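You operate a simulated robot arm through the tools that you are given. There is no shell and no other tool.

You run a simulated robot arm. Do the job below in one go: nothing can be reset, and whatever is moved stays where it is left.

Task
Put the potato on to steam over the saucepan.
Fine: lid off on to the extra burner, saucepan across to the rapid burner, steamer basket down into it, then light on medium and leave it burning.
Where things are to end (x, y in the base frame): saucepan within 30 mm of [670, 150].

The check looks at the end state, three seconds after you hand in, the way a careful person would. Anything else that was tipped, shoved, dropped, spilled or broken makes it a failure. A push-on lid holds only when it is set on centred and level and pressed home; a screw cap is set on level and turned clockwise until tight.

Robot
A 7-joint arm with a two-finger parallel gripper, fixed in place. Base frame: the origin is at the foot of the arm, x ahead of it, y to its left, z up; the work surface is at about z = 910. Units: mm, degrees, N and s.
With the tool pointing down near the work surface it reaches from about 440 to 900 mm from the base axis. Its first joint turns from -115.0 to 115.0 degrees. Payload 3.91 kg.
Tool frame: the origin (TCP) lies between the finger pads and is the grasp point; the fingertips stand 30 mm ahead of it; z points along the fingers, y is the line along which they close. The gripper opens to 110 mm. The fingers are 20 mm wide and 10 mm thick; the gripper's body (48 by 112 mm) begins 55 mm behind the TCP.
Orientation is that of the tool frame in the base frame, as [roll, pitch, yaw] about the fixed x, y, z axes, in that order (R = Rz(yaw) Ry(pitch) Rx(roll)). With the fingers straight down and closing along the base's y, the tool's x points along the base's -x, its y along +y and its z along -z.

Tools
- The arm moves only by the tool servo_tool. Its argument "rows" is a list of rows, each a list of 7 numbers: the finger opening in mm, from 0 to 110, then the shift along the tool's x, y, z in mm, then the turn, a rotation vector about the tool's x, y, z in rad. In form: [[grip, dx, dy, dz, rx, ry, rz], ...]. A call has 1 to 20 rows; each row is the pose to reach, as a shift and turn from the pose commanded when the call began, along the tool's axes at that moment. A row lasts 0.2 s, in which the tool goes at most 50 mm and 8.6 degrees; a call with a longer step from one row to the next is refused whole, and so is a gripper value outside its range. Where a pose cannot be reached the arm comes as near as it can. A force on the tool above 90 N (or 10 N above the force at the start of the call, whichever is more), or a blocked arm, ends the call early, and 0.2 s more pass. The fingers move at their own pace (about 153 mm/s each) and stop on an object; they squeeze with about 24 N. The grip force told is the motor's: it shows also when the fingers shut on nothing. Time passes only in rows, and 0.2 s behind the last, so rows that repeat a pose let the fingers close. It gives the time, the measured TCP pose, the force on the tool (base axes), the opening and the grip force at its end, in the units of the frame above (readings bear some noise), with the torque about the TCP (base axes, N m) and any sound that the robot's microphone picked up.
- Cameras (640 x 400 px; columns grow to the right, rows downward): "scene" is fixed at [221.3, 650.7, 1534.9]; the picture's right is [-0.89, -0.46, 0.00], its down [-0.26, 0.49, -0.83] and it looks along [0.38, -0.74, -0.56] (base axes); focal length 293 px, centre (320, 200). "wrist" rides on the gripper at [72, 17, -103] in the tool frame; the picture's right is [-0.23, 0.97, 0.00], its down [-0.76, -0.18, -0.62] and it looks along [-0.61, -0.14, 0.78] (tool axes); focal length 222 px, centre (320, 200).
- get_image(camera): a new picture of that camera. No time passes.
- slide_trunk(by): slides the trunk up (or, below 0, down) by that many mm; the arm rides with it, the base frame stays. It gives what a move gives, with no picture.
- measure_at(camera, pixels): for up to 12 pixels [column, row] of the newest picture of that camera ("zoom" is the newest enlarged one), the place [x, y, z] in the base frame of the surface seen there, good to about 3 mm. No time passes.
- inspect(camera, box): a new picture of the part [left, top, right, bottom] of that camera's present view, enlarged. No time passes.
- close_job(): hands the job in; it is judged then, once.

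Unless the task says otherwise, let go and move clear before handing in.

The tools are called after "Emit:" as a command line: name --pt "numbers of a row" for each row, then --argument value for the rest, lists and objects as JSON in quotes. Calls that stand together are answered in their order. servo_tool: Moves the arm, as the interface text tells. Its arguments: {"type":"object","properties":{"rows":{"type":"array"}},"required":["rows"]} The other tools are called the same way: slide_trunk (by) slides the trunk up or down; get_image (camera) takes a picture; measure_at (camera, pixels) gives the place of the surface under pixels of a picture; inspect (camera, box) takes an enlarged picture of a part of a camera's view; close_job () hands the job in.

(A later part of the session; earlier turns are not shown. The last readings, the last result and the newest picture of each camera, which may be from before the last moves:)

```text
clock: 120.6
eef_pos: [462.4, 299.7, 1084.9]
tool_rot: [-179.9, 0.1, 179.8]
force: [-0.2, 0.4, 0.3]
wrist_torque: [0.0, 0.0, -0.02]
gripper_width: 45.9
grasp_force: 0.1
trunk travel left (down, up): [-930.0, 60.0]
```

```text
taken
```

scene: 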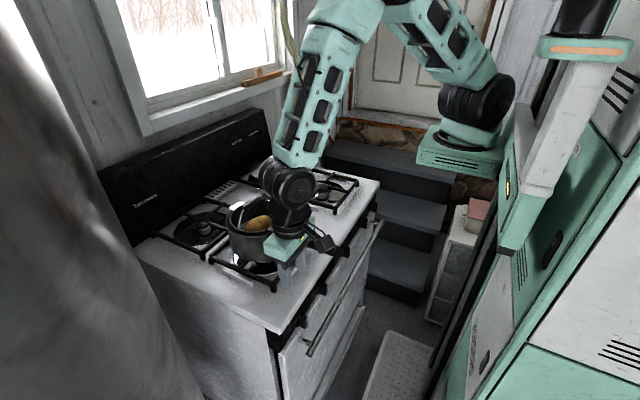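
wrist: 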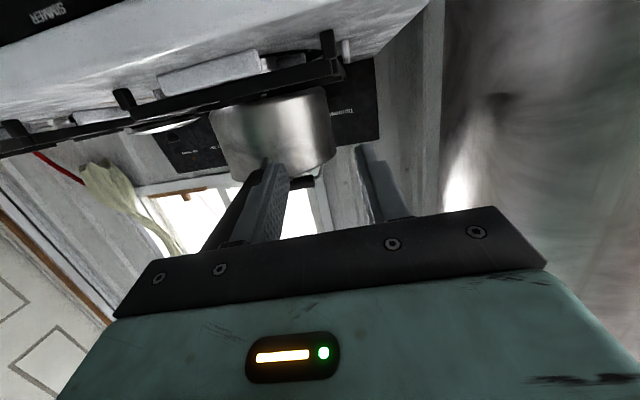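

The arm hangs with the forearm steep now, as wanted. I'll go down another 120 mm, then begin tilting in small steps.

Emit:
servo_tool --pt "46 5 0 40 0 0 0" --pt "46 10 0 80 0 0 0" --pt "46 12 0 120 0 0 0" --pt "46 12 0 120 0 0 0"

Emit:
servo_tool --pt "46 2 0 5 0 -0.13 0" --pt "46 5 0 10 0 -0.26 0" --pt "46 5 0 10 0 -0.26 0"

```text
clock: 121.6
eef_pos: [452.5, 299.1, 964.5]
tool_rot: [-179.8, 0.1, 179.8]
force: [-0.8, 0.4, 0.6]
wrist_torque: [0.02, 0.0, -0.04]
gripper_width: 45.9
grasp_force: 0.1
trunk travel left (down, up): [-930.0, 60.0]
```

```text
clock: 122.4
eef_pos: [445.7, 300.0, 955.4]
tool_rot: [-179.9, 15.0, 179.8]
force: [-0.5, 0.5, 0.3]
wrist_torque: [-0.02, 0.01, -0.01]
gripper_width: 46.4
grasp_force: 0.0
trunk travel left (down, up): [-930.0, 60.0]
```

15° with no drift at all. I'll go on to 30° and lower 25 mm.

Emit:
servo_tool --pt "46 5.6 0 11.5 0 -0.13 0" --pt "46 11.3 0 22.9 0 -0.26 0" --pt "46 11.3 0 22.9 0 -0.26 0"

```text
clock: 123.4
eef_pos: [461.3, 277.9, 943.8]
tool_rot: [-179.7, 29.5, 175.5]
force: [-0.6, 0.4, -0.1]
wrist_torque: [-0.01, -0.01, -0.02]
gripper_width: 46.1
grasp_force: 0.0
trunk travel left (down, up): [-930.0, 60.0]
stopped in row 3: the arm was blocked; the commanded pose is now the measured one
```

The inner reach limit behaves like a sphere around the shoulder, so the tilt must be made lower down and further left. I'll straighten the tool again while moving to [425,350,964].

Emit:
servo_tool --pt "46 5 14 -8 -0.0051 0.1029 -0.0156" --pt "46 10.5 28 -15 -0.0101 0.2058 -0.0313" --pt "46 16 41 -23 -0.0152 0.3086 -0.0469" --pt "46 21 55 -31 -0.0202 0.4115 -0.0626" --pt "46 26.3 68.8 -38.3 -0.0253 0.5144 -0.0782" --pt "46 26.3 68.8 -38.3 -0.0253 0.5144 -0.0782"

Emit:
slide_trunk --by 60

```text
clock: 124.1
eef_pos: [369.0, 270.7, 893.8]
tool_rot: [-169.9, 16.9, -169.3]
force: [-0.9, -0.3, 0.1]
wrist_torque: [-0.02, 0.01, 0.01]
gripper_width: 46.0
grasp_force: 0.2
trunk travel left (down, up): [-930.0, 60.0]
stopped in row 3: the arm was blocked; the commanded pose is now the measured one
```

```text
clock: 125.1
eef_pos: [370.0, 275.0, 954.5]
tool_rot: [-170.4, 16.8, -169.3]
force: [-0.9, -0.4, 0.1]
wrist_torque: [0.02, 0.0, 0.01]
gripper_width: 46.1
grasp_force: 0.0
trunk travel left (down, up): [-990.0, 0.0]
```

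The arm jumped to [370,275,954] but is clear of the stove. I'll look at the arm before the next move.

Emit:
get_image --camera "scene"

Emit:
get_image --camera "wrist"

```text
taken
```

scene: 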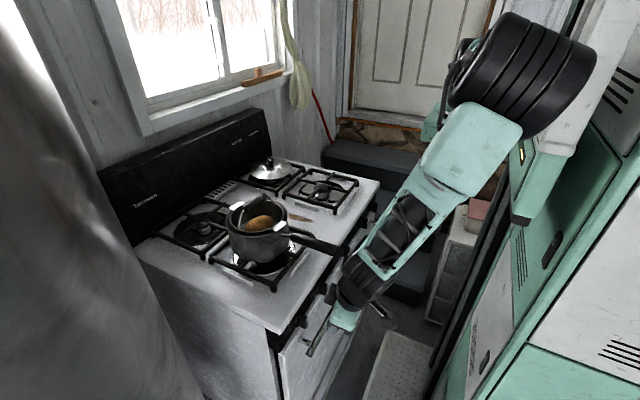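

```text
taken
```

wrist: 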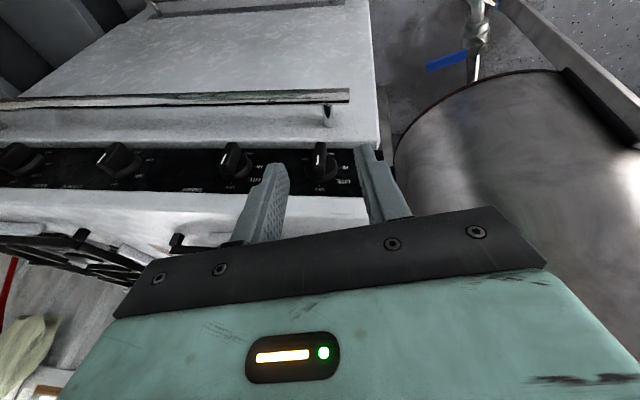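

The elbow has swung to a different side, and this posture reaches closer in. From here I can see the knobs well; I'll try straightening and tilting to 45° in place.

Emit:
servo_tool --pt "46 0 0 0 -0.017 -0.119 0.051" --pt "46 0 0 0 -0.034 -0.238 0.101" --pt "46 0 0 0 -0.034 -0.238 0.101"

```text
clock: 125.7
eef_pos: [443.1, 258.7, 983.5]
tool_rot: [-177.2, 27.2, 172.6]
force: [0.2, -2.1, 0.0]
wrist_torque: [0.09, 0.04, 0.04]
gripper_width: 45.8
grasp_force: 0.0
trunk travel left (down, up): [-990.0, 0.0]
stopped in row 2: the arm was blocked; the commanded pose is now the measured one
```

It jumped 70 mm toward the stove; I must avoid this zone. I'll check nothing was touched.

Emit:
get_image --camera "scene"

Emit:
get_image --camera "wrist"

```text
taken
```

scene: 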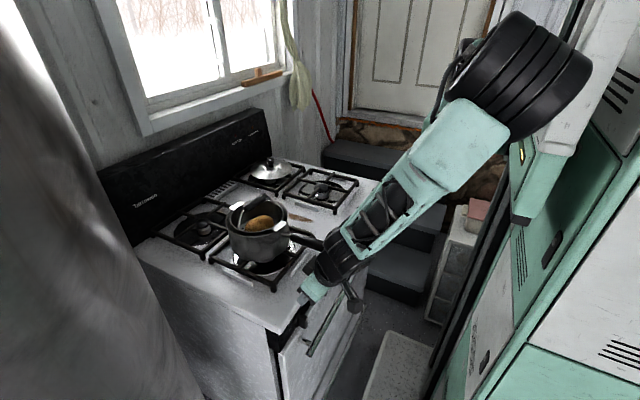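

```text
taken
```

wrist: 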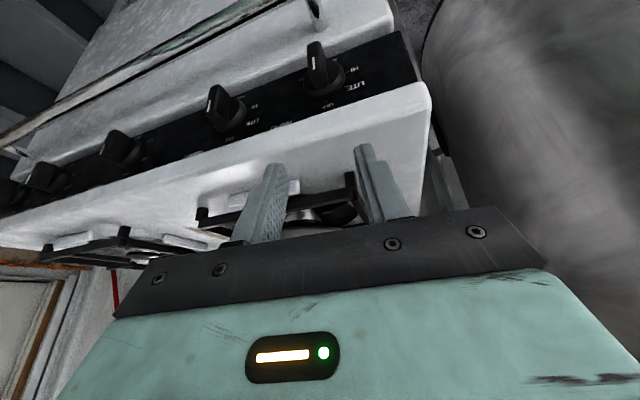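

Nothing was touched: pan, basket and lid are as before. I'll back straight up out of this zone, then straighten the tool.

Emit:
servo_tool --pt "46 -20 1 -35 0 0 0" --pt "46 -40 2 -69 0 0 0" --pt "46 -60 3.5 -104 0 0 0" --pt "46 -81 4.5 -139 0 0 0" --pt "46 -81 4.5 -139 0 0 0"

Emit:
inspect --camera "wrist" --box '[0, 0, 440, 230]'

```text
clock: 126.4
eef_pos: [474.6, 182.5, 1018.6]
tool_rot: [-165.5, 30.0, 175.3]
force: [-1.3, 10.5, -0.7]
wrist_torque: [-0.67, -0.09, -0.35]
gripper_width: 46.0
grasp_force: 0.0
trunk travel left (down, up): [-990.0, 0.0]
stopped in row 3: the arm was blocked; the commanded pose is now the measured one
```

```text
1.45 times, centred on (220, 115) of wrist
```

zoom: 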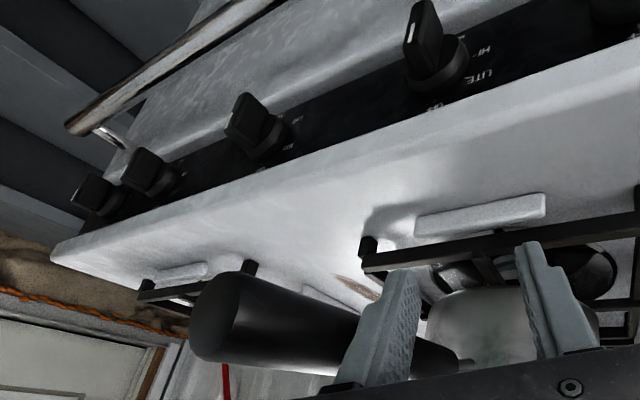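

I've touched the pan handle (10.5 N in y) at [475,183,1019]. I'll check the pan before moving at all.

Emit:
get_image --camera "scene"

Emit:
inspect --camera "scene" --box '[210, 180, 370, 290]'

Emit:
measure_at --camera "zoom" --pixels '[[130, 100], [300, 110], [215, 150], [180, 75], [255, 140], [400, 200], [450, 230], [350, 200], [330, 215], [420, 260]]'

Emit:
get_image --camera "wrist"

```text
taken
```

scene: 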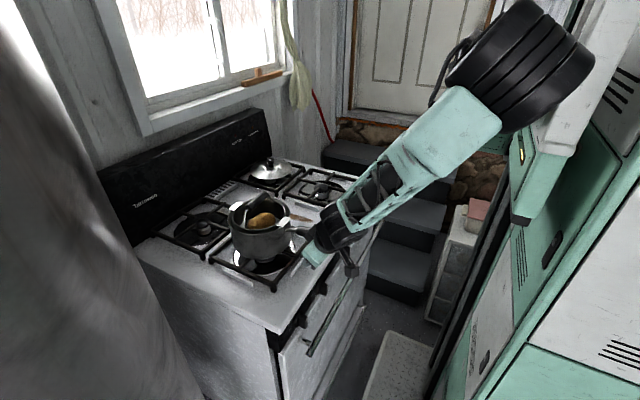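

```text
3.64 times, centred on (290, 235) of scene
```

zoom: 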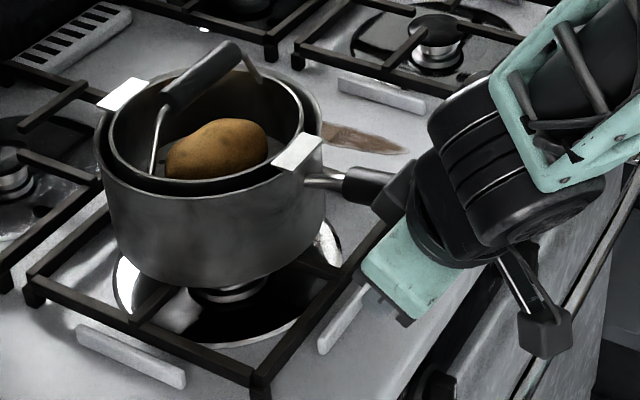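

```text
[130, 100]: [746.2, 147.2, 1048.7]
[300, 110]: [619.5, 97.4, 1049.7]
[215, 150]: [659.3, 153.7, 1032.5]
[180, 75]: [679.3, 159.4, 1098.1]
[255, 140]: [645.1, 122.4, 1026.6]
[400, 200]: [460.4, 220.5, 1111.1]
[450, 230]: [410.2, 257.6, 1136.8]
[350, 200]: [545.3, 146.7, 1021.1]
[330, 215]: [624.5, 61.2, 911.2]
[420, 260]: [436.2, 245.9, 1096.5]
```

```text
taken
```

wrist: 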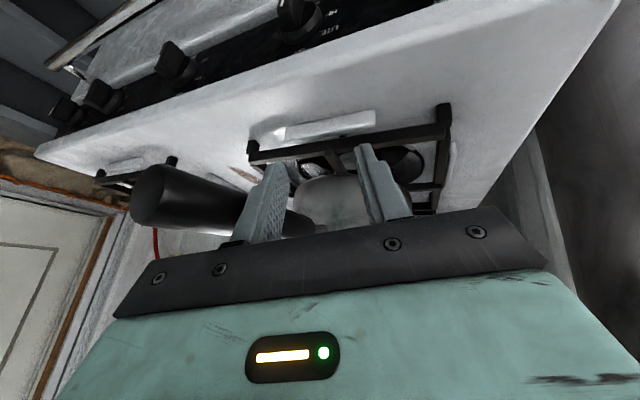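

The pan was nudged about a centimetre but stands upright with the basket in place. I'll ease off the handle in +y with tiny steps and watch how the arm responds.

Emit:
servo_tool --pt "46 0.6 7.2 -2.2 0 0 0" --pt "46 1.1 14.3 -4.3 0 0 0"

```text
clock: 127.0
eef_pos: [478.0, 193.8, 1023.5]
tool_rot: [-165.8, 29.8, 174.0]
force: [-0.8, 0.9, -0.1]
wrist_torque: [-0.03, -0.01, -0.02]
gripper_width: 45.9
grasp_force: 0.0
trunk travel left (down, up): [-990.0, 0.0]
```

Contact is released (force ≈ 1 N). I'll keep moving in +y in small steps.

Emit:
servo_tool --pt "46 0.7 9.5 -2.9 0 0 0" --pt "46 1.4 19 -5.8 0 0 0" --pt "46 2.1 28.6 -8.7 0 0 0"

Emit:
servo_tool --pt "46 0.7 9.5 -2.9 0 0 0" --pt "46 1.4 19 -5.8 0 0 0" --pt "46 2.1 28.6 -8.7 0 0 0"

```text
clock: 127.8
eef_pos: [482.7, 214.6, 1031.6]
tool_rot: [-166.1, 29.6, 171.7]
force: [0.8, -3.1, 0.1]
wrist_torque: [0.2, -0.01, 0.06]
gripper_width: 46.3
grasp_force: 0.1
trunk travel left (down, up): [-990.0, 0.0]
```

```text
clock: 128.6
eef_pos: [484.1, 184.1, 1041.8]
tool_rot: [-161.3, 30.0, 169.1]
force: [0.6, 0.1, 0.3]
wrist_torque: [0.01, 0.01, -0.01]
gripper_width: 46.1
grasp_force: 0.0
trunk travel left (down, up): [-990.0, 0.0]
stopped in row 3: the arm was blocked; the commanded pose is now the measured one
```

The arm slid back to y = 184; no force now. I'll look at where the handle is relative to the fingers.

Emit:
get_image --camera "wrist"

Emit:
inspect --camera "scene" --box '[210, 170, 370, 290]'

Emit:
measure_at --camera "zoom" --pixels '[[330, 215], [350, 220], [120, 130], [130, 125], [300, 190], [290, 180], [110, 170], [200, 310]]'

```text
taken
```

wrist: 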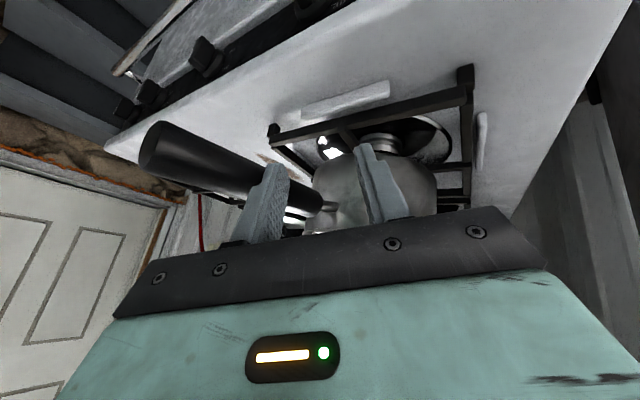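

```text
3.33 times, centred on (290, 230) of scene
```

zoom: 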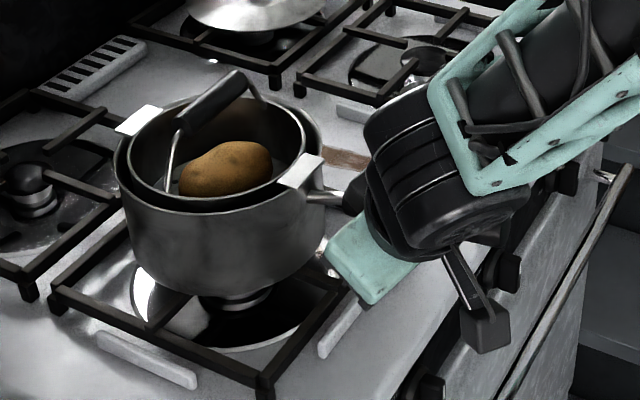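

```text
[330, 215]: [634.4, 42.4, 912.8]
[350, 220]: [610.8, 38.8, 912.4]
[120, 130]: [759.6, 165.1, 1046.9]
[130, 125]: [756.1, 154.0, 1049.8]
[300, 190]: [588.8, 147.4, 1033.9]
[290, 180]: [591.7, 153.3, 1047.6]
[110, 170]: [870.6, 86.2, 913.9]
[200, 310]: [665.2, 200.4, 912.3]
```

The pan is upright; the lugs show it only turned about 6° about its centre. The arm is at its inner limit, so I'll move up and slightly outward in small steps.

Emit:
servo_tool --pt "46 -6.5 1.3 -8.4 0 0 0" --pt "46 -13 2.6 -16.8 0 0 0" --pt "46 -13 2.6 -16.8 0 0 0"

```text
clock: 129.4
eef_pos: [493.4, 182.6, 1051.7]
tool_rot: [-159.5, 30.6, 170.2]
force: [0.6, 2.8, 0.4]
wrist_torque: [-0.18, -0.02, -0.06]
gripper_width: 46.1
grasp_force: 0.0
trunk travel left (down, up): [-990.0, 0.0]
```

It moved as commanded (+9, -1, +10). I'll continue up while gradually turning the tool back toward vertical.

Emit:
servo_tool --pt "46 -5 0 -9 -0.046 0.061 -0.034" --pt "46 -10 0 -18 -0.092 0.122 -0.068" --pt "46 -10 0 -18 -0.092 0.122 -0.068"

```text
clock: 130.2
eef_pos: [489.1, 208.4, 1080.2]
tool_rot: [-166.7, 21.8, 171.5]
force: [-0.6, -0.1, 0.0]
wrist_torque: [0.02, 0.02, 0.0]
gripper_width: 46.0
grasp_force: 0.0
trunk travel left (down, up): [-990.0, 0.0]
```

Good, [489,208,1080] and free. I'll finish straightening while rising 60 mm more.

Emit:
servo_tool --pt "46 -9.5 2.7 -13.3 -0.064 0.09 -0.0475" --pt "46 -19 5.4 -26.7 -0.128 0.18 -0.095" --pt "46 -28.5 8.1 -40 -0.193 0.27 -0.1425" --pt "46 -38 10.8 -53.3 -0.257 0.361 -0.19" --pt "46 -38 10.8 -53.3 -0.257 0.361 -0.19"

Emit:
get_image --camera "scene"

```text
clock: 131.4
eef_pos: [509.1, 226.5, 1141.0]
tool_rot: [-179.9, 0.2, 180.0]
force: [0.6, -0.7, -1.2]
wrist_torque: [0.03, 0.04, 0.01]
gripper_width: 46.0
grasp_force: 0.1
trunk travel left (down, up): [-990.0, 0.0]
```

```text
taken
```

scene: 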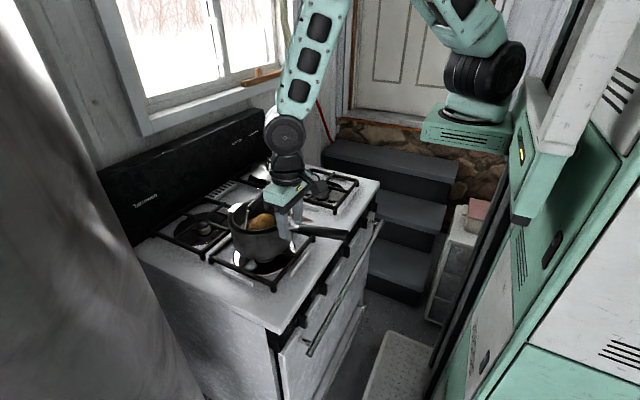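

Recovered: tool vertical at [509,227,1141] with the normal elbow-up posture. I'll rise more and then check the pan and basket carefully.

Emit:
servo_tool --pt "46 0 5 -40 0 0 0" --pt "46 0 10 -80 0 0 0" --pt "46 0 15 -120 0 0 0" --pt "46 0 20 -150 0 0 0" --pt "46 0 20 -150 0 0 0"

Emit:
inspect --camera "scene" --box '[190, 170, 350, 290]'

Emit:
measure_at --camera "zoom" --pixels '[[160, 165], [165, 190], [190, 212], [230, 222], [290, 210], [345, 160], [355, 185], [190, 130], [200, 120], [370, 130], [250, 110], [590, 245]]'

```text
clock: 132.6
eef_pos: [508.9, 246.0, 1292.5]
tool_rot: [-180.0, 0.1, 179.8]
force: [1.0, 0.4, -0.6]
wrist_torque: [-0.01, -0.02, 0.01]
gripper_width: 45.9
grasp_force: 0.0
trunk travel left (down, up): [-990.0, 0.0]
```

```text
3.33 times, centred on (270, 230) of scene
```

zoom: 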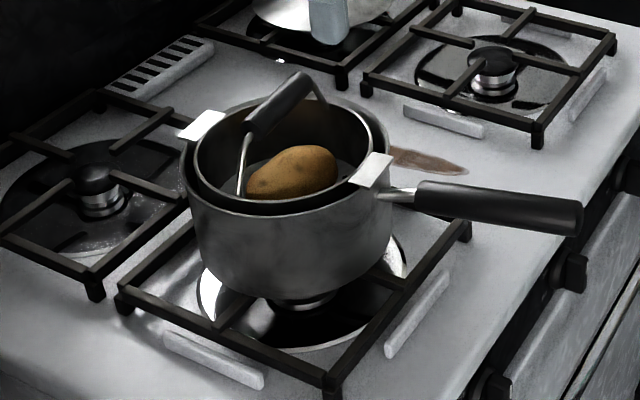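

```text
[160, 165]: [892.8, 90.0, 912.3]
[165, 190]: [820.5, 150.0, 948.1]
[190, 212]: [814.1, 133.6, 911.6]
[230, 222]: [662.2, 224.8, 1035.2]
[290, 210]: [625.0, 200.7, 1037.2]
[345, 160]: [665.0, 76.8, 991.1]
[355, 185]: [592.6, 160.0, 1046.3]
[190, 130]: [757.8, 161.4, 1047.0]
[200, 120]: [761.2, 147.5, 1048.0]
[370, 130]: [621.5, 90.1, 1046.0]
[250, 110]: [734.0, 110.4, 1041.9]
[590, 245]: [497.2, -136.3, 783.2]
```

The pan is still upright with the basket seated level. I'll re-measure its rim circle and the handle's new direction.

Emit:
measure_at --camera "zoom" --pixels '[[182, 160], [190, 180], [205, 197], [225, 210], [250, 215], [300, 211], [340, 199], [388, 150], [380, 125], [350, 105], [560, 215], [430, 195]]'

Emit:
get_image --camera "wrist"

```text
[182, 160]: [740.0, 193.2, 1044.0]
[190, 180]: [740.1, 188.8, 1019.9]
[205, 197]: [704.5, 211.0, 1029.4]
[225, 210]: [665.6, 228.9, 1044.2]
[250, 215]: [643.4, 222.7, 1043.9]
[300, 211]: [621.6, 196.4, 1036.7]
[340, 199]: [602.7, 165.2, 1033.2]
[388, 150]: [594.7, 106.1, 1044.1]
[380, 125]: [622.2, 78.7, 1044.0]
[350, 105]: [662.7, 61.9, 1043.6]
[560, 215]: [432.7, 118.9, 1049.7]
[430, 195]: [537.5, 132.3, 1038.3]
```

```text
taken
```

wrist: 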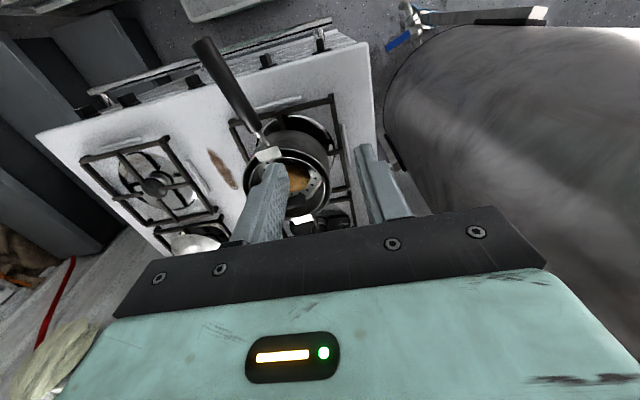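

The pan centre is now about [670,145], well within tolerance, with the handle pointing more to -y (end near [425,120]). I'll check the overlap of each lug on the rim.

Emit:
inspect --camera "scene" --box '[225, 190, 305, 250]'

```text
6.67 times, centred on (265, 220) of scene
```

zoom: 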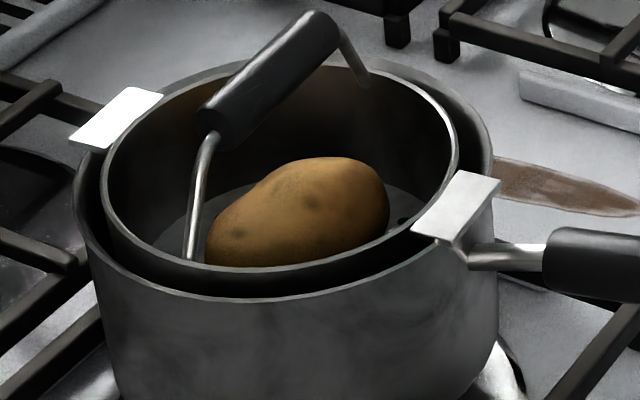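

Emit:
measure_at --camera "zoom" --pixels '[[75, 140], [120, 92], [95, 146], [158, 96], [495, 185], [460, 240], [415, 230], [475, 210], [85, 185], [490, 140], [430, 262], [455, 175]]'

```text
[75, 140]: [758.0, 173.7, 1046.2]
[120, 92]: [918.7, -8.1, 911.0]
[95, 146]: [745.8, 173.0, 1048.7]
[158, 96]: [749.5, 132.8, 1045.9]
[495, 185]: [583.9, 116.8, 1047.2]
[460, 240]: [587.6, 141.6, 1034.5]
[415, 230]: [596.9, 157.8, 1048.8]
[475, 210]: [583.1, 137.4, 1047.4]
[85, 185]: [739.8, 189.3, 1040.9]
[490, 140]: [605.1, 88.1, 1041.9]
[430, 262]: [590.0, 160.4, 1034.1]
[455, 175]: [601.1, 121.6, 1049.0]
```

Both lugs overlap the rim well; the basket is centred on the pan within 2 mm. For the knob I'll use closed fingertips with a modest 20° tilt and the trunk lowered, which stays well inside the reach; first I move back and up, then slide the trunk down.

Emit:
servo_tool --pt "0 20 5 -30 0 0 0" --pt "0 35 10 -70 0 0 0" --pt "0 45 15 -110 0 0 0" --pt "0 49 19 -140 0 0 0" --pt "0 49 19 -140 0 0 0"

Emit:
slide_trunk --by -390

Emit:
servo_tool --pt "0 0 0 0 0 -0.12 0" --pt "0 0 0 0 0 -0.24 0" --pt "0 0 0 0 0 -0.349 0" --pt "0 0 0 0 0 -0.349 0"

Emit:
get_image --camera "wrist"

Emit:
get_image --camera "scene"

```text
clock: 133.8
eef_pos: [461.6, 267.4, 1431.0]
tool_rot: [-179.8, 0.1, 179.8]
force: [0.8, 0.2, 0.3]
wrist_torque: [0.02, 0.02, -0.01]
gripper_width: 0.1
grasp_force: 24.0
trunk travel left (down, up): [-990.0, 0.0]
```

```text
clock: 137.5
eef_pos: [461.1, 266.6, 1039.3]
tool_rot: [-179.9, 0.2, 179.9]
force: [0.0, -0.1, 0.2]
wrist_torque: [0.0, 0.02, -0.03]
gripper_width: 0.0
grasp_force: 23.8
trunk travel left (down, up): [-600.0, 390.0]
```

```text
clock: 138.5
eef_pos: [460.9, 265.9, 1041.0]
tool_rot: [-179.9, 20.3, 179.9]
force: [-0.3, -0.3, 1.0]
wrist_torque: [0.0, 0.04, -0.01]
gripper_width: 0.0
grasp_force: 23.8
trunk travel left (down, up): [-600.0, 390.0]
```

```text
taken
```

wrist: 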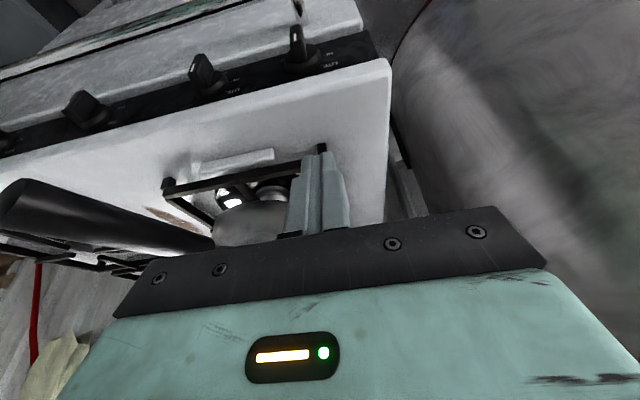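

```text
taken
```

scene: 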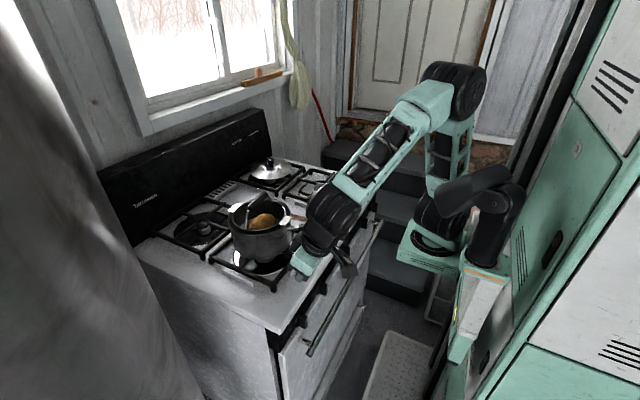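

20° is held exactly at [461,266,1041]. I'll zoom in on the panel to confirm the labels before descending.

Emit:
inspect --camera "wrist" --box '[0, 0, 400, 180]'

Emit:
inspect --camera "wrist" --box '[170, 10, 370, 110]'

Emit:
measure_at --camera "zoom" --pixels '[[402, 60], [410, 95], [395, 100], [432, 150], [365, 190], [490, 150], [420, 165], [400, 180], [425, 120], [150, 140], [560, 200], [480, 170]]'

```text
1.60 times, centred on (200, 90) of wrist
```

zoom: 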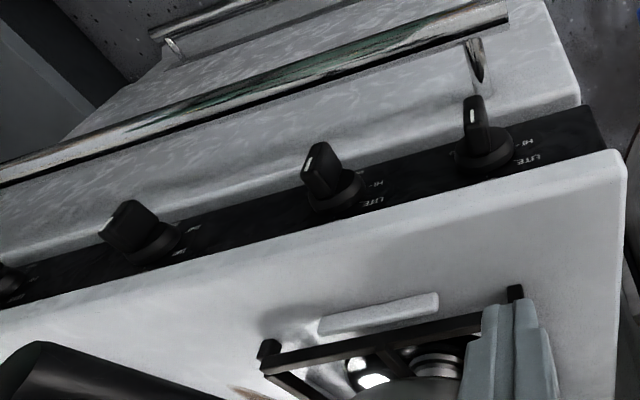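

```text
3.20 times, centred on (270, 60) of wrist
```

zoom: 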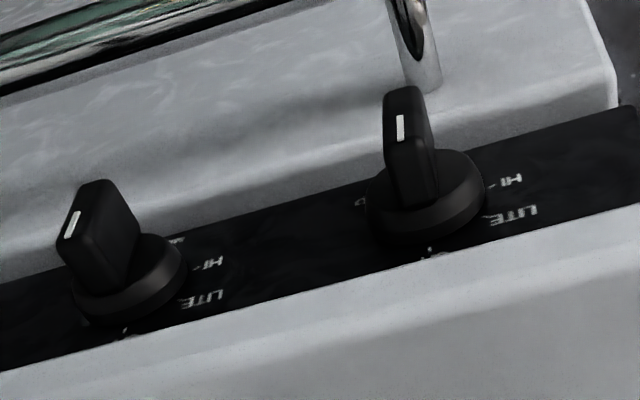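

```text
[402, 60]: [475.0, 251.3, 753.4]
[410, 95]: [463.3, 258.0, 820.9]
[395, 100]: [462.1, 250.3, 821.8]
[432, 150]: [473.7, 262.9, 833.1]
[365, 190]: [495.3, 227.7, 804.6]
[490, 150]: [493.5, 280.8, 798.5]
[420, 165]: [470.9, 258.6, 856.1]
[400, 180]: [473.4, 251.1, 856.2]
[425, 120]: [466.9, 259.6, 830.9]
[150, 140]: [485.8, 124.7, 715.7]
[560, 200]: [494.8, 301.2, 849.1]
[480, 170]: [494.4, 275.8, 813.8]
```

The knob mark points at OFF, with LITE then HI on its left side. I'll descend with closed fingers to just above and right of the knob bar.

Emit:
servo_tool --pt "0 12 -10 31 0 0 0" --pt "0 25 -20 63 0 0 0" --pt "0 37 -30 94 0 0 0" --pt "0 49.9 -40 125.5 0 0 0" --pt "0 49.9 -40 125.5 0 0 0"

Emit:
get_image --camera "wrist"

Emit:
inspect --camera "scene" --box '[240, 210, 360, 330]'

```text
clock: 139.7
eef_pos: [457.9, 225.8, 904.4]
tool_rot: [-179.8, 20.2, 179.9]
force: [-0.1, 0.3, 0.3]
wrist_torque: [0.0, 0.01, 0.0]
gripper_width: 0.1
grasp_force: 24.3
trunk travel left (down, up): [-600.0, 390.0]
```

```text
taken
```

wrist: 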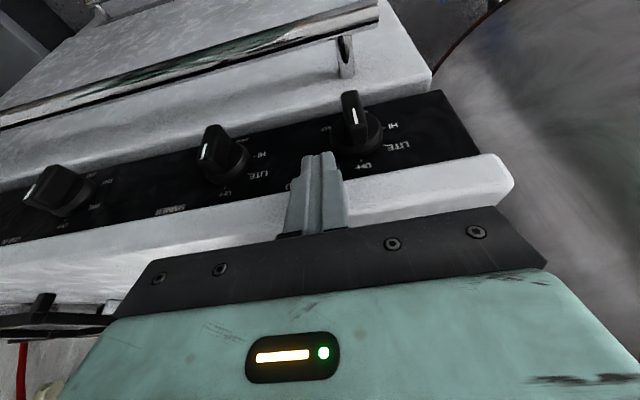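

```text
3.33 times, centred on (300, 270) of scene
```

zoom: 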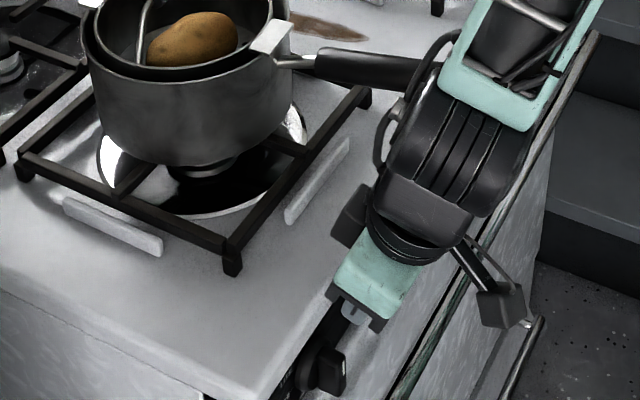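

The fingertips are just right of and above the knob (wrist (320,160) vs knob (353,115)). I'll check clearance of the block at zoom (350,215) over the counter before going lower.

Emit:
measure_at --camera "zoom" --pixels '[[350, 210], [345, 240], [335, 225], [360, 190], [340, 290], [370, 310], [420, 65], [400, 75], [390, 150], [325, 370], [340, 360], [330, 330]]'

```text
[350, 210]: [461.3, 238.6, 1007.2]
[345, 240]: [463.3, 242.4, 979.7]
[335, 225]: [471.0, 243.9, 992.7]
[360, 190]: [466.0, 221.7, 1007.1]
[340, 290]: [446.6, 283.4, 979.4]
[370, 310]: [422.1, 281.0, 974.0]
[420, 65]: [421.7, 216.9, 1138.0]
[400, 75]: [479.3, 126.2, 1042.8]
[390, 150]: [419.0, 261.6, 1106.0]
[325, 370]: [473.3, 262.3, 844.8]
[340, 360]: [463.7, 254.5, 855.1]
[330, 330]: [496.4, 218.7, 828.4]
```

The block rides 75 mm above the TCP, so it clears the counter comfortably. I'll lower the tips beside the bar's upper half and push gently toward +y, a first 30° or so.

Emit:
servo_tool --pt "0 4.6 0 12.4 0 0 0" --pt "0 9.2 0 24.8 0 0 0" --pt "0 9.2 5 24.8 0 0 0" --pt "0 9.2 10 24.8 0 0 0" --pt "0 9.2 14 24.8 0 0 0" --pt "0 9.2 17 24.8 0 0 0" --pt "0 9.2 19 24.8 0 0 0" --pt "0 9.2 19 24.8 0 0 0"

Emit:
inspect --camera "wrist" --box '[270, 60, 470, 220]'

```text
clock: 141.5
eef_pos: [458.3, 245.6, 879.0]
tool_rot: [-179.9, 20.2, 179.9]
force: [-0.4, 0.6, -0.6]
wrist_torque: [0.01, 0.01, 0.0]
gripper_width: 0.0
grasp_force: 24.0
trunk travel left (down, up): [-600.0, 390.0]
```

```text
2.50 times, centred on (370, 140) of wrist
```

zoom: 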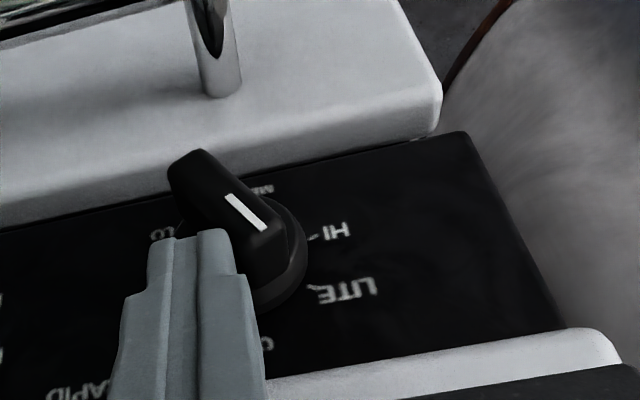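

The knob turns freely (mark now heading toward LITE). I'll push a few mm more to bring it to LITE and dwell for ignition.

Emit:
servo_tool --pt "0 0 1.5 0 0 0 0" --pt "0 0 3 0 0 0 0" --pt "0 0 3 0 0 0 0" --pt "0 0 3 0 0 0 0" --pt "0 0 3 0 0 0 0"

Emit:
inspect --camera "wrist" --box '[270, 60, 470, 220]'

Emit:
inspect --camera "scene" --box '[190, 200, 350, 300]'

```text
clock: 142.7
eef_pos: [458.0, 247.9, 879.4]
tool_rot: [-179.9, 20.3, 179.9]
force: [0.6, -0.7, 0.4]
wrist_torque: [0.01, 0.03, 0.01]
gripper_width: 0.0
grasp_force: 23.8
trunk travel left (down, up): [-600.0, 390.0]
```

```text
2.50 times, centred on (370, 140) of wrist
```

zoom: 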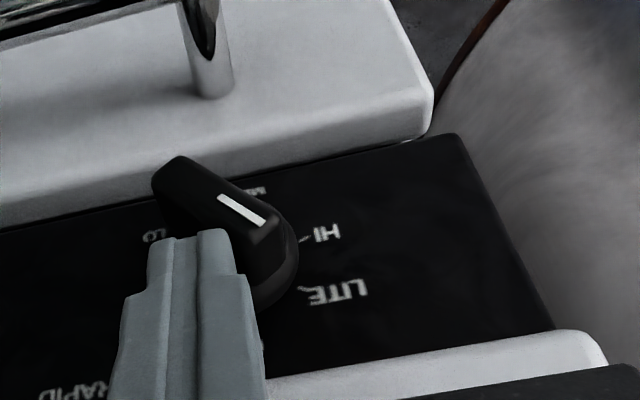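

```text
4.00 times, centred on (270, 250) of scene
```

zoom: 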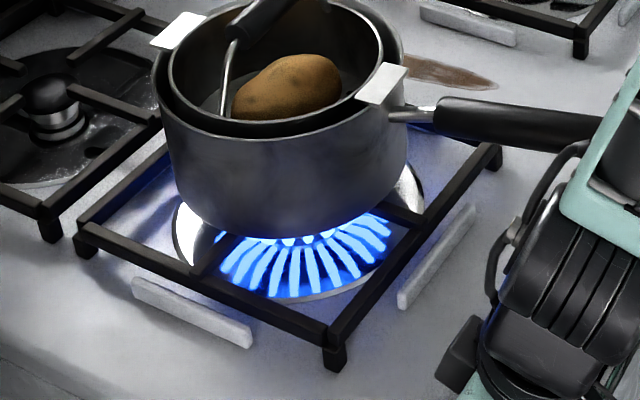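

The burner is lit (blue flames under the pan). I'll keep turning past HI: push on to about 70°.

Emit:
servo_tool --pt "0 0 3 0 0 0 0" --pt "0 0 6 0 0 0 0" --pt "0 0 9 0 0 0 0" --pt "0 0 11 0 0 0 0" --pt "0 0 11 0 0 0 0"

Emit:
inspect --camera "wrist" --box '[270, 60, 470, 220]'

```text
clock: 143.9
eef_pos: [457.2, 260.2, 879.3]
tool_rot: [-179.8, 20.3, 179.9]
force: [0.0, -0.1, 0.5]
wrist_torque: [-0.02, -0.01, 0.03]
gripper_width: 0.0
grasp_force: 24.2
trunk travel left (down, up): [-600.0, 390.0]
```

```text
2.50 times, centred on (370, 140) of wrist
```

zoom: 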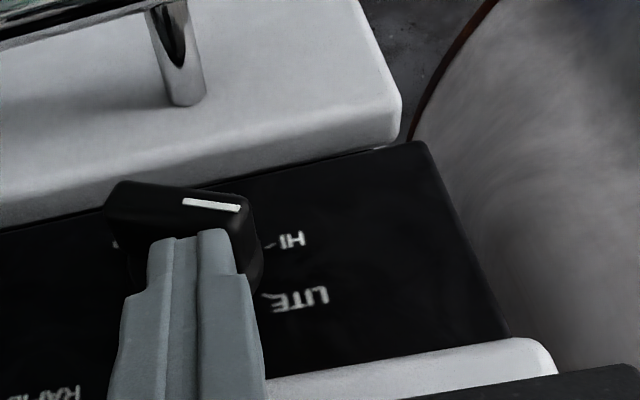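

The mark is now near HI (about 75°). I'll lift slightly, move over the bar's left end, and press down to turn it on toward MED.

Emit:
servo_tool --pt "0 -2.4 0 -6.6 0 0 0" --pt "0 -2.4 8 -6.6 0 0 0" --pt "0 -2.4 14.5 -6.6 0 0 0" --pt "0 0 14.5 0 0 0 0" --pt "0 1.7 14.5 4.7 0 0 0" --pt "0 3.4 14.5 9.4 0 0 0" --pt "0 3.4 14.5 9.4 0 0 0"

Emit:
inspect --camera "wrist" --box '[250, 60, 450, 220]'

```text
clock: 145.5
eef_pos: [459.0, 273.1, 867.9]
tool_rot: [-179.9, 20.3, 179.9]
force: [-0.8, 2.2, 4.4]
wrist_torque: [0.02, 0.05, -0.02]
gripper_width: 0.0
grasp_force: 23.9
trunk travel left (down, up): [-600.0, 390.0]
```

```text
2.50 times, centred on (350, 140) of wrist
```

zoom: 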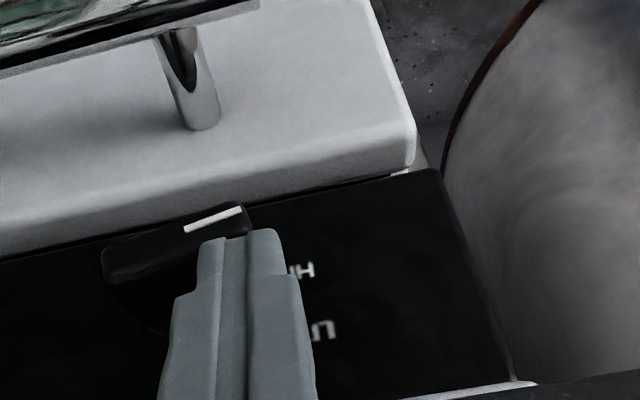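

It's turning (mark now slightly past HI, 4 N). I'll keep pressing down in small steps.

Emit:
servo_tool --pt "0 0.9 0 2.4 0 0 0" --pt "0 1.8 0 4.8 0 0 0" --pt "0 2.6 0 7 0 0 0" --pt "0 2.6 0 7 0 0 0"

Emit:
inspect --camera "wrist" --box '[250, 60, 450, 220]'

```text
clock: 146.5
eef_pos: [457.8, 274.1, 861.0]
tool_rot: [-179.8, 20.1, -180.0]
force: [-1.5, 12.0, -2.7]
wrist_torque: [0.37, 0.02, 0.06]
gripper_width: 0.0
grasp_force: 24.1
trunk travel left (down, up): [-600.0, 390.0]
```

```text
2.50 times, centred on (350, 140) of wrist
```

zoom: 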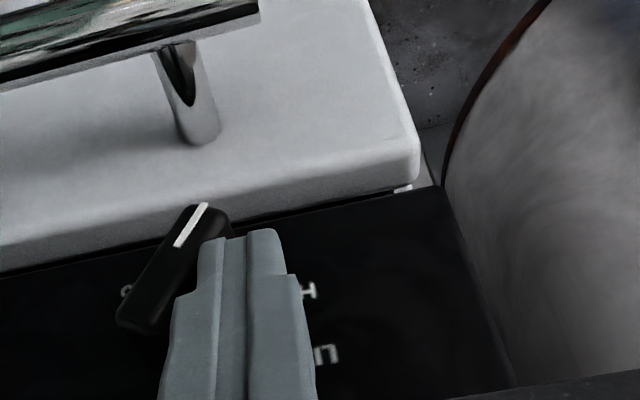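

The mark is at roughly 150°, and the bar presses the finger sideways (12 N). Now I'll push toward -y to bring it upright onto MED, while easing a bit lower.

Emit:
servo_tool --pt "0 0.3 -1 0.9 0 0 0" --pt "0 0.6 -2 1.8 0 0 0" --pt "0 0.6 -2 1.8 0 0 0"

Emit:
inspect --camera "wrist" --box '[250, 60, 450, 220]'

```text
clock: 147.3
eef_pos: [457.6, 273.8, 858.1]
tool_rot: [-179.9, 20.3, -180.0]
force: [-2.1, 23.2, -11.8]
wrist_torque: [0.82, 0.13, 0.05]
gripper_width: 0.0
grasp_force: 24.0
trunk travel left (down, up): [-600.0, 390.0]
```

```text
2.50 times, centred on (350, 140) of wrist
```

zoom: 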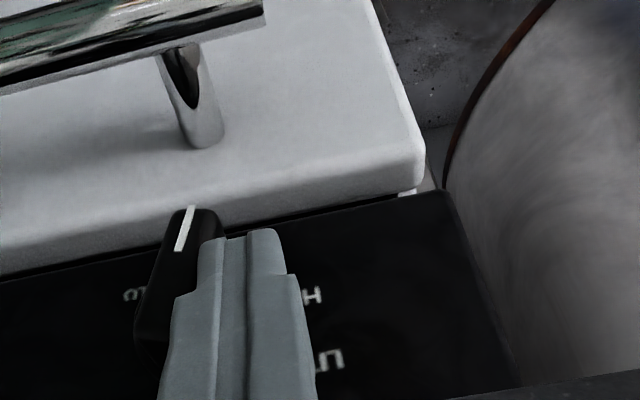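

The bar is within ~15° of MED but jams against the stepped part of the fingers (23 N). I'll back off, rise, open the fingers and straddle the bar, so closing them squares it vertical on MED.

Emit:
servo_tool --pt "0 0 4 0 0 0 0" --pt "0 0 9 0 0 0 0" --pt "0 -6 9 -16 0 0 0" --pt "0 -14 5 -40 0 0 0" --pt "40 -17 -10 -47 0 0 0" --pt "40 -17 -18.8 -47 0 0 0" --pt "40 -17 -18.8 -47 0 0 0"

Emit:
inspect --camera "wrist" --box '[230, 60, 430, 220]'

Emit:
inspect --camera "scene" --box '[190, 190, 350, 310]'

```text
clock: 148.9
eef_pos: [457.7, 252.2, 909.3]
tool_rot: [-179.9, 20.2, 179.9]
force: [-1.0, -0.2, -0.4]
wrist_torque: [0.01, -0.03, -0.03]
gripper_width: 40.1
grasp_force: 0.0
trunk travel left (down, up): [-600.0, 390.0]
```

```text
2.50 times, centred on (330, 140) of wrist
```

zoom: 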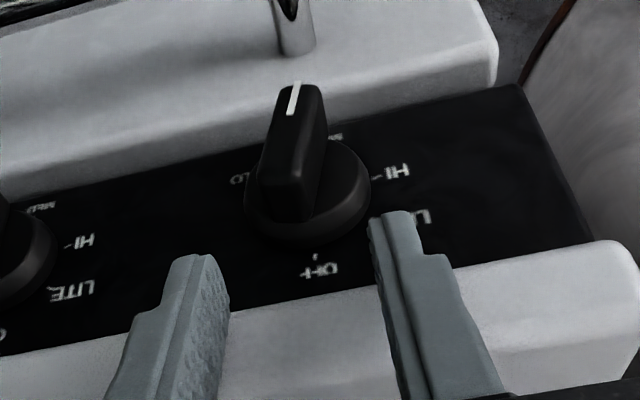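

```text
3.33 times, centred on (270, 250) of scene
```

zoom: 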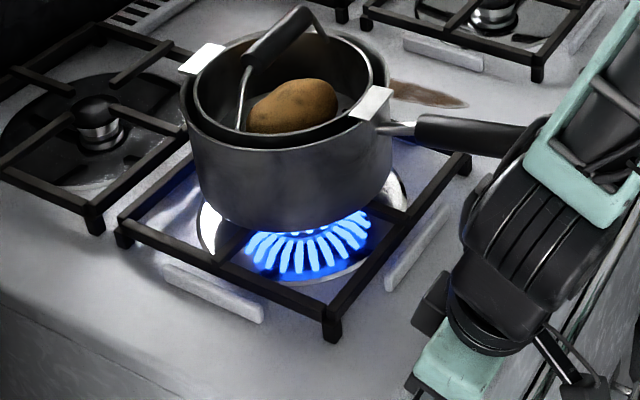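

The flame burns lower now and the mark is near MED. I'll measure the printed labels on the panel to find the exact MED angle.

Emit:
inspect --camera "wrist" --box '[290, 90, 380, 160]'

Emit:
measure_at --camera "zoom" --pixels '[[240, 15], [225, 60], [320, 290], [300, 330], [520, 170], [460, 185], [560, 310], [160, 200], [350, 130], [180, 250], [440, 220], [310, 280]]'

```text
5.71 times, centred on (335, 125) of wrist
```

zoom: 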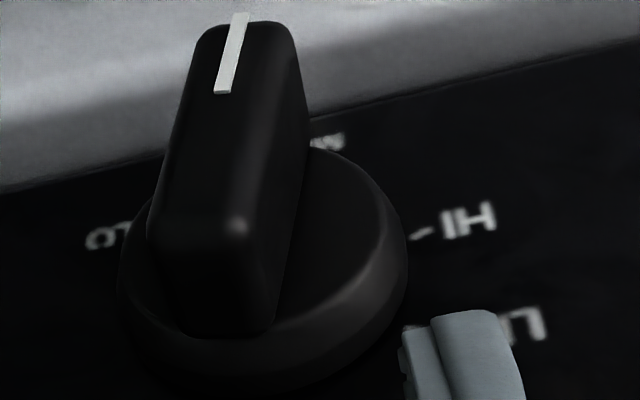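

```text
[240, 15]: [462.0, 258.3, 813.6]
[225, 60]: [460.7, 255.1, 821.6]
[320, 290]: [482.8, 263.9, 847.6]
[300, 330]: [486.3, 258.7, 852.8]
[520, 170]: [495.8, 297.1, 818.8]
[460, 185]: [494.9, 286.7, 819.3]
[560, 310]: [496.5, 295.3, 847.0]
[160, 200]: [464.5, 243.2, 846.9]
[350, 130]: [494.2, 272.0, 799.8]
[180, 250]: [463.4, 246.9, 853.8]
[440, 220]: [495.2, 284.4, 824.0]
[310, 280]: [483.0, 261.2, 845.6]
```

MED's print seems a bit left of straight-down (around 160–165°). I'll measure the labels of both burner knobs to pin down the angles.

Emit:
measure_at --camera "zoom" --pixels '[[468, 220], [425, 236], [328, 141], [318, 143], [342, 137], [100, 240], [125, 235], [525, 322], [205, 30], [290, 30], [165, 315], [270, 320]]'

Emit:
get_image --camera "wrist"

Emit:
inspect --camera "wrist" --box '[160, 110, 290, 200]'

```text
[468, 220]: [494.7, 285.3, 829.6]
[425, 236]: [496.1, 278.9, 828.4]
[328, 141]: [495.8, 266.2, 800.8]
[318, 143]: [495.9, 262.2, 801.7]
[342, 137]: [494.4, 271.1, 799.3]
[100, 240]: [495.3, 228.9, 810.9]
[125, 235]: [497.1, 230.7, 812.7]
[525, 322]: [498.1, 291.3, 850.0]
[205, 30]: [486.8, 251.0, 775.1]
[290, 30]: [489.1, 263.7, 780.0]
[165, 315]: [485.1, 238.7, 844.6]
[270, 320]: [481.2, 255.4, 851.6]
```

```text
taken
```

wrist: 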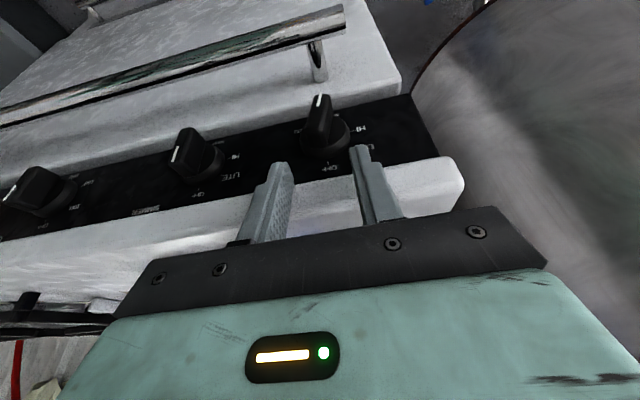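

```text
4.44 times, centred on (225, 155) of wrist
```

zoom: 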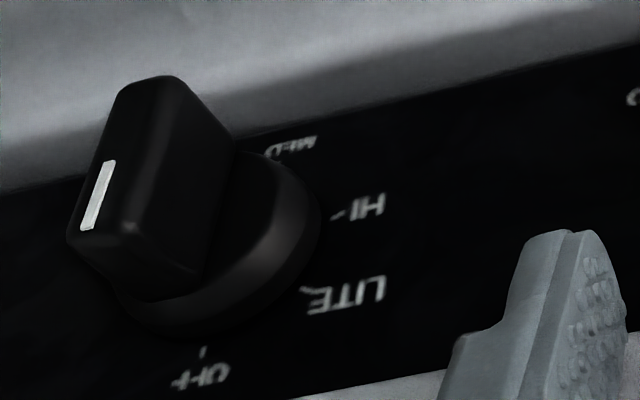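

The SIMMER knob shows all its marks clearly; I'll measure those positions to get the dial's angles.

Emit:
measure_at --camera "zoom" --pixels '[[203, 352], [200, 377], [303, 290], [345, 297], [338, 217], [365, 207], [290, 148], [270, 151], [312, 144], [120, 300], [318, 215], [240, 320]]'

Emit:
inspect --camera "wrist" --box '[0, 140, 130, 230]'

```text
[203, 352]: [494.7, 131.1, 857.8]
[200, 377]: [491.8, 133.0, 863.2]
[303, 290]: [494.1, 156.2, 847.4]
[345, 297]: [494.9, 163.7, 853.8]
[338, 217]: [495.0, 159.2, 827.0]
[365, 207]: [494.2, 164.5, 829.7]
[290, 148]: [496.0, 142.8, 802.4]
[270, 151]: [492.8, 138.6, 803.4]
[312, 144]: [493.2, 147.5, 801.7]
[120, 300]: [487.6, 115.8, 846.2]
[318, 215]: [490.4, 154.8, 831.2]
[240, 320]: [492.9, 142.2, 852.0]
```

```text
4.44 times, centred on (65, 185) of wrist
```

zoom: 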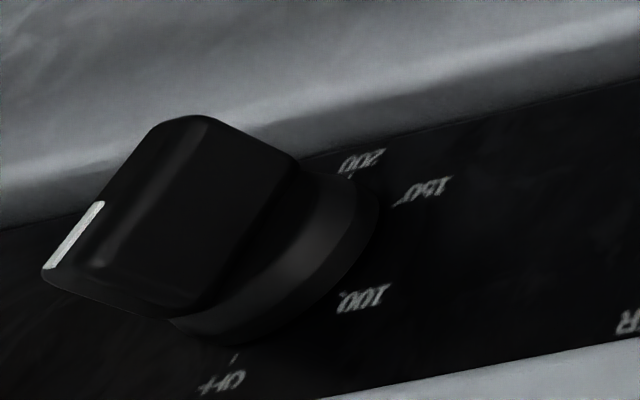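

The marks work out as OFF 0°, LITE ~56°, HI ~100°, MED ~163°, LO ~230°. So MED is not straight down, and the knob may already be there; I'll measure the mark's present angle precisely.

Emit:
inspect --camera "wrist" --box '[295, 85, 355, 135]'

```text
8.00 times, centred on (325, 110) of wrist
```

zoom: 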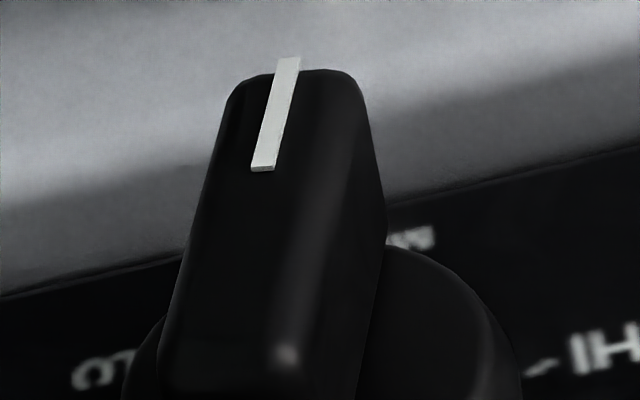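

Emit:
measure_at --camera "zoom" --pixels '[[287, 65], [281, 90], [275, 115], [269, 140], [263, 165], [225, 110], [205, 200], [185, 300], [235, 370], [215, 250], [240, 90], [170, 360]]'

```text
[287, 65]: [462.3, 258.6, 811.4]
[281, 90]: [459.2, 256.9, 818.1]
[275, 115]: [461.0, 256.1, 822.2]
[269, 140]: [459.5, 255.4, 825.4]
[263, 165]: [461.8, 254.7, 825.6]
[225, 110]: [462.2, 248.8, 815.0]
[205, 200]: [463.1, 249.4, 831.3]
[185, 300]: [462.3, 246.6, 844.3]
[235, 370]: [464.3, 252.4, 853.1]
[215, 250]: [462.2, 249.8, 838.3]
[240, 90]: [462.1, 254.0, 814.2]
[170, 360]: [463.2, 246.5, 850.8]
```

The mark measures about 166°, i.e. on MED (midway HI 100° – LO 230°), and the flame is lit at a medium height. I'll leave the knob as is and withdraw straight up, slightly left.

Emit:
servo_tool --pt "40 -11 3 -30 0 0 0" --pt "40 -22 7 -61 0 0 0" --pt "40 -34 10 -91 0 0 0" --pt "40 -45 14 -122 0 0 0" --pt "40 -45 14 -122 0 0.12 0" --pt "40 -45 14 -122 0 0.24 0" --pt "40 -45 14 -122 0 0.35 0" --pt "40 -45 14 -122 0 0.35 0"

Emit:
servo_tool --pt "40 0 0 -40 0 0 0" --pt "40 0 0 -80 0 0 0" --pt "40 0 0 -120 0 0 0" --pt "40 0 0 -160 0 0 0" --pt "40 0 0 -200 0 0 0" --pt "40 0 0 -240 0 0 0" --pt "40 0 0 -260 0 0 0" --pt "40 0 0 -260 0 0 0"

Emit:
get_image --camera "scene"

Emit:
inspect --camera "scene" --box '[190, 190, 350, 310]'

Emit:
get_image --camera "wrist"

```text
clock: 150.7
eef_pos: [457.0, 267.4, 1039.1]
tool_rot: [-179.9, 0.0, 179.9]
force: [0.1, -0.7, -0.7]
wrist_torque: [-0.03, -0.03, 0.0]
gripper_width: 40.2
grasp_force: 0.1
trunk travel left (down, up): [-600.0, 390.0]
```

```text
clock: 152.5
eef_pos: [457.2, 266.9, 1299.5]
tool_rot: [-179.7, 0.2, 179.8]
force: [-0.2, -0.1, 0.0]
wrist_torque: [-0.03, -0.02, 0.03]
gripper_width: 39.9
grasp_force: 0.0
trunk travel left (down, up): [-600.0, 390.0]
```

```text
taken
```

scene: 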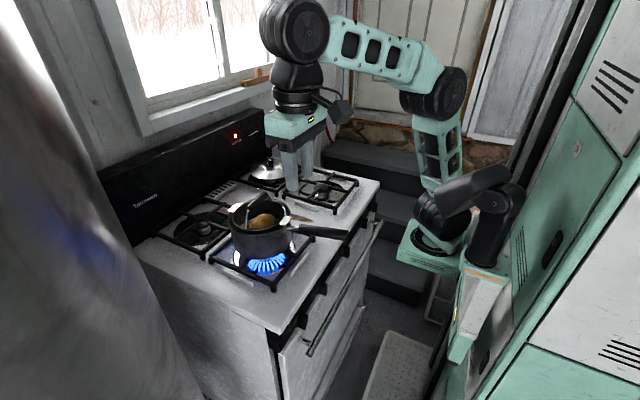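

```text
3.33 times, centred on (270, 250) of scene
```

zoom: 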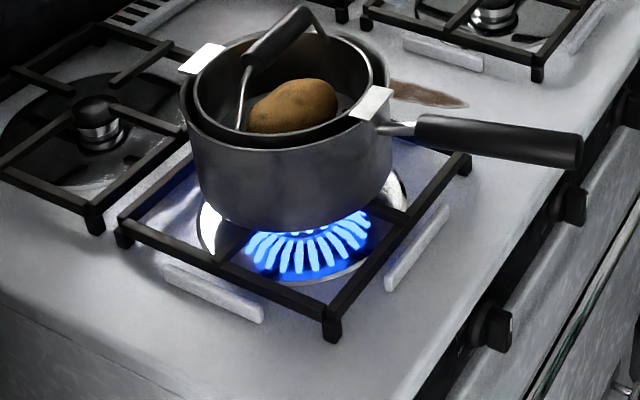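

```text
taken
```

wrist: 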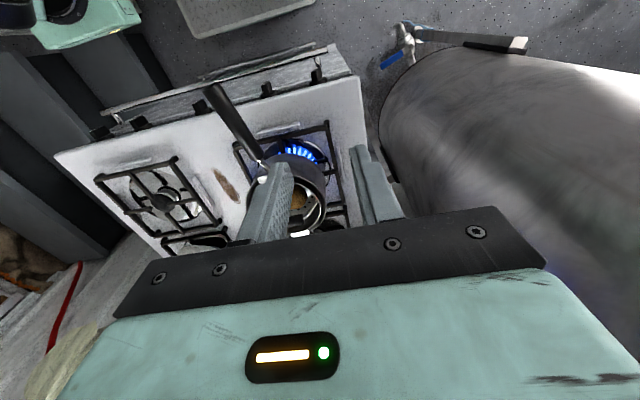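

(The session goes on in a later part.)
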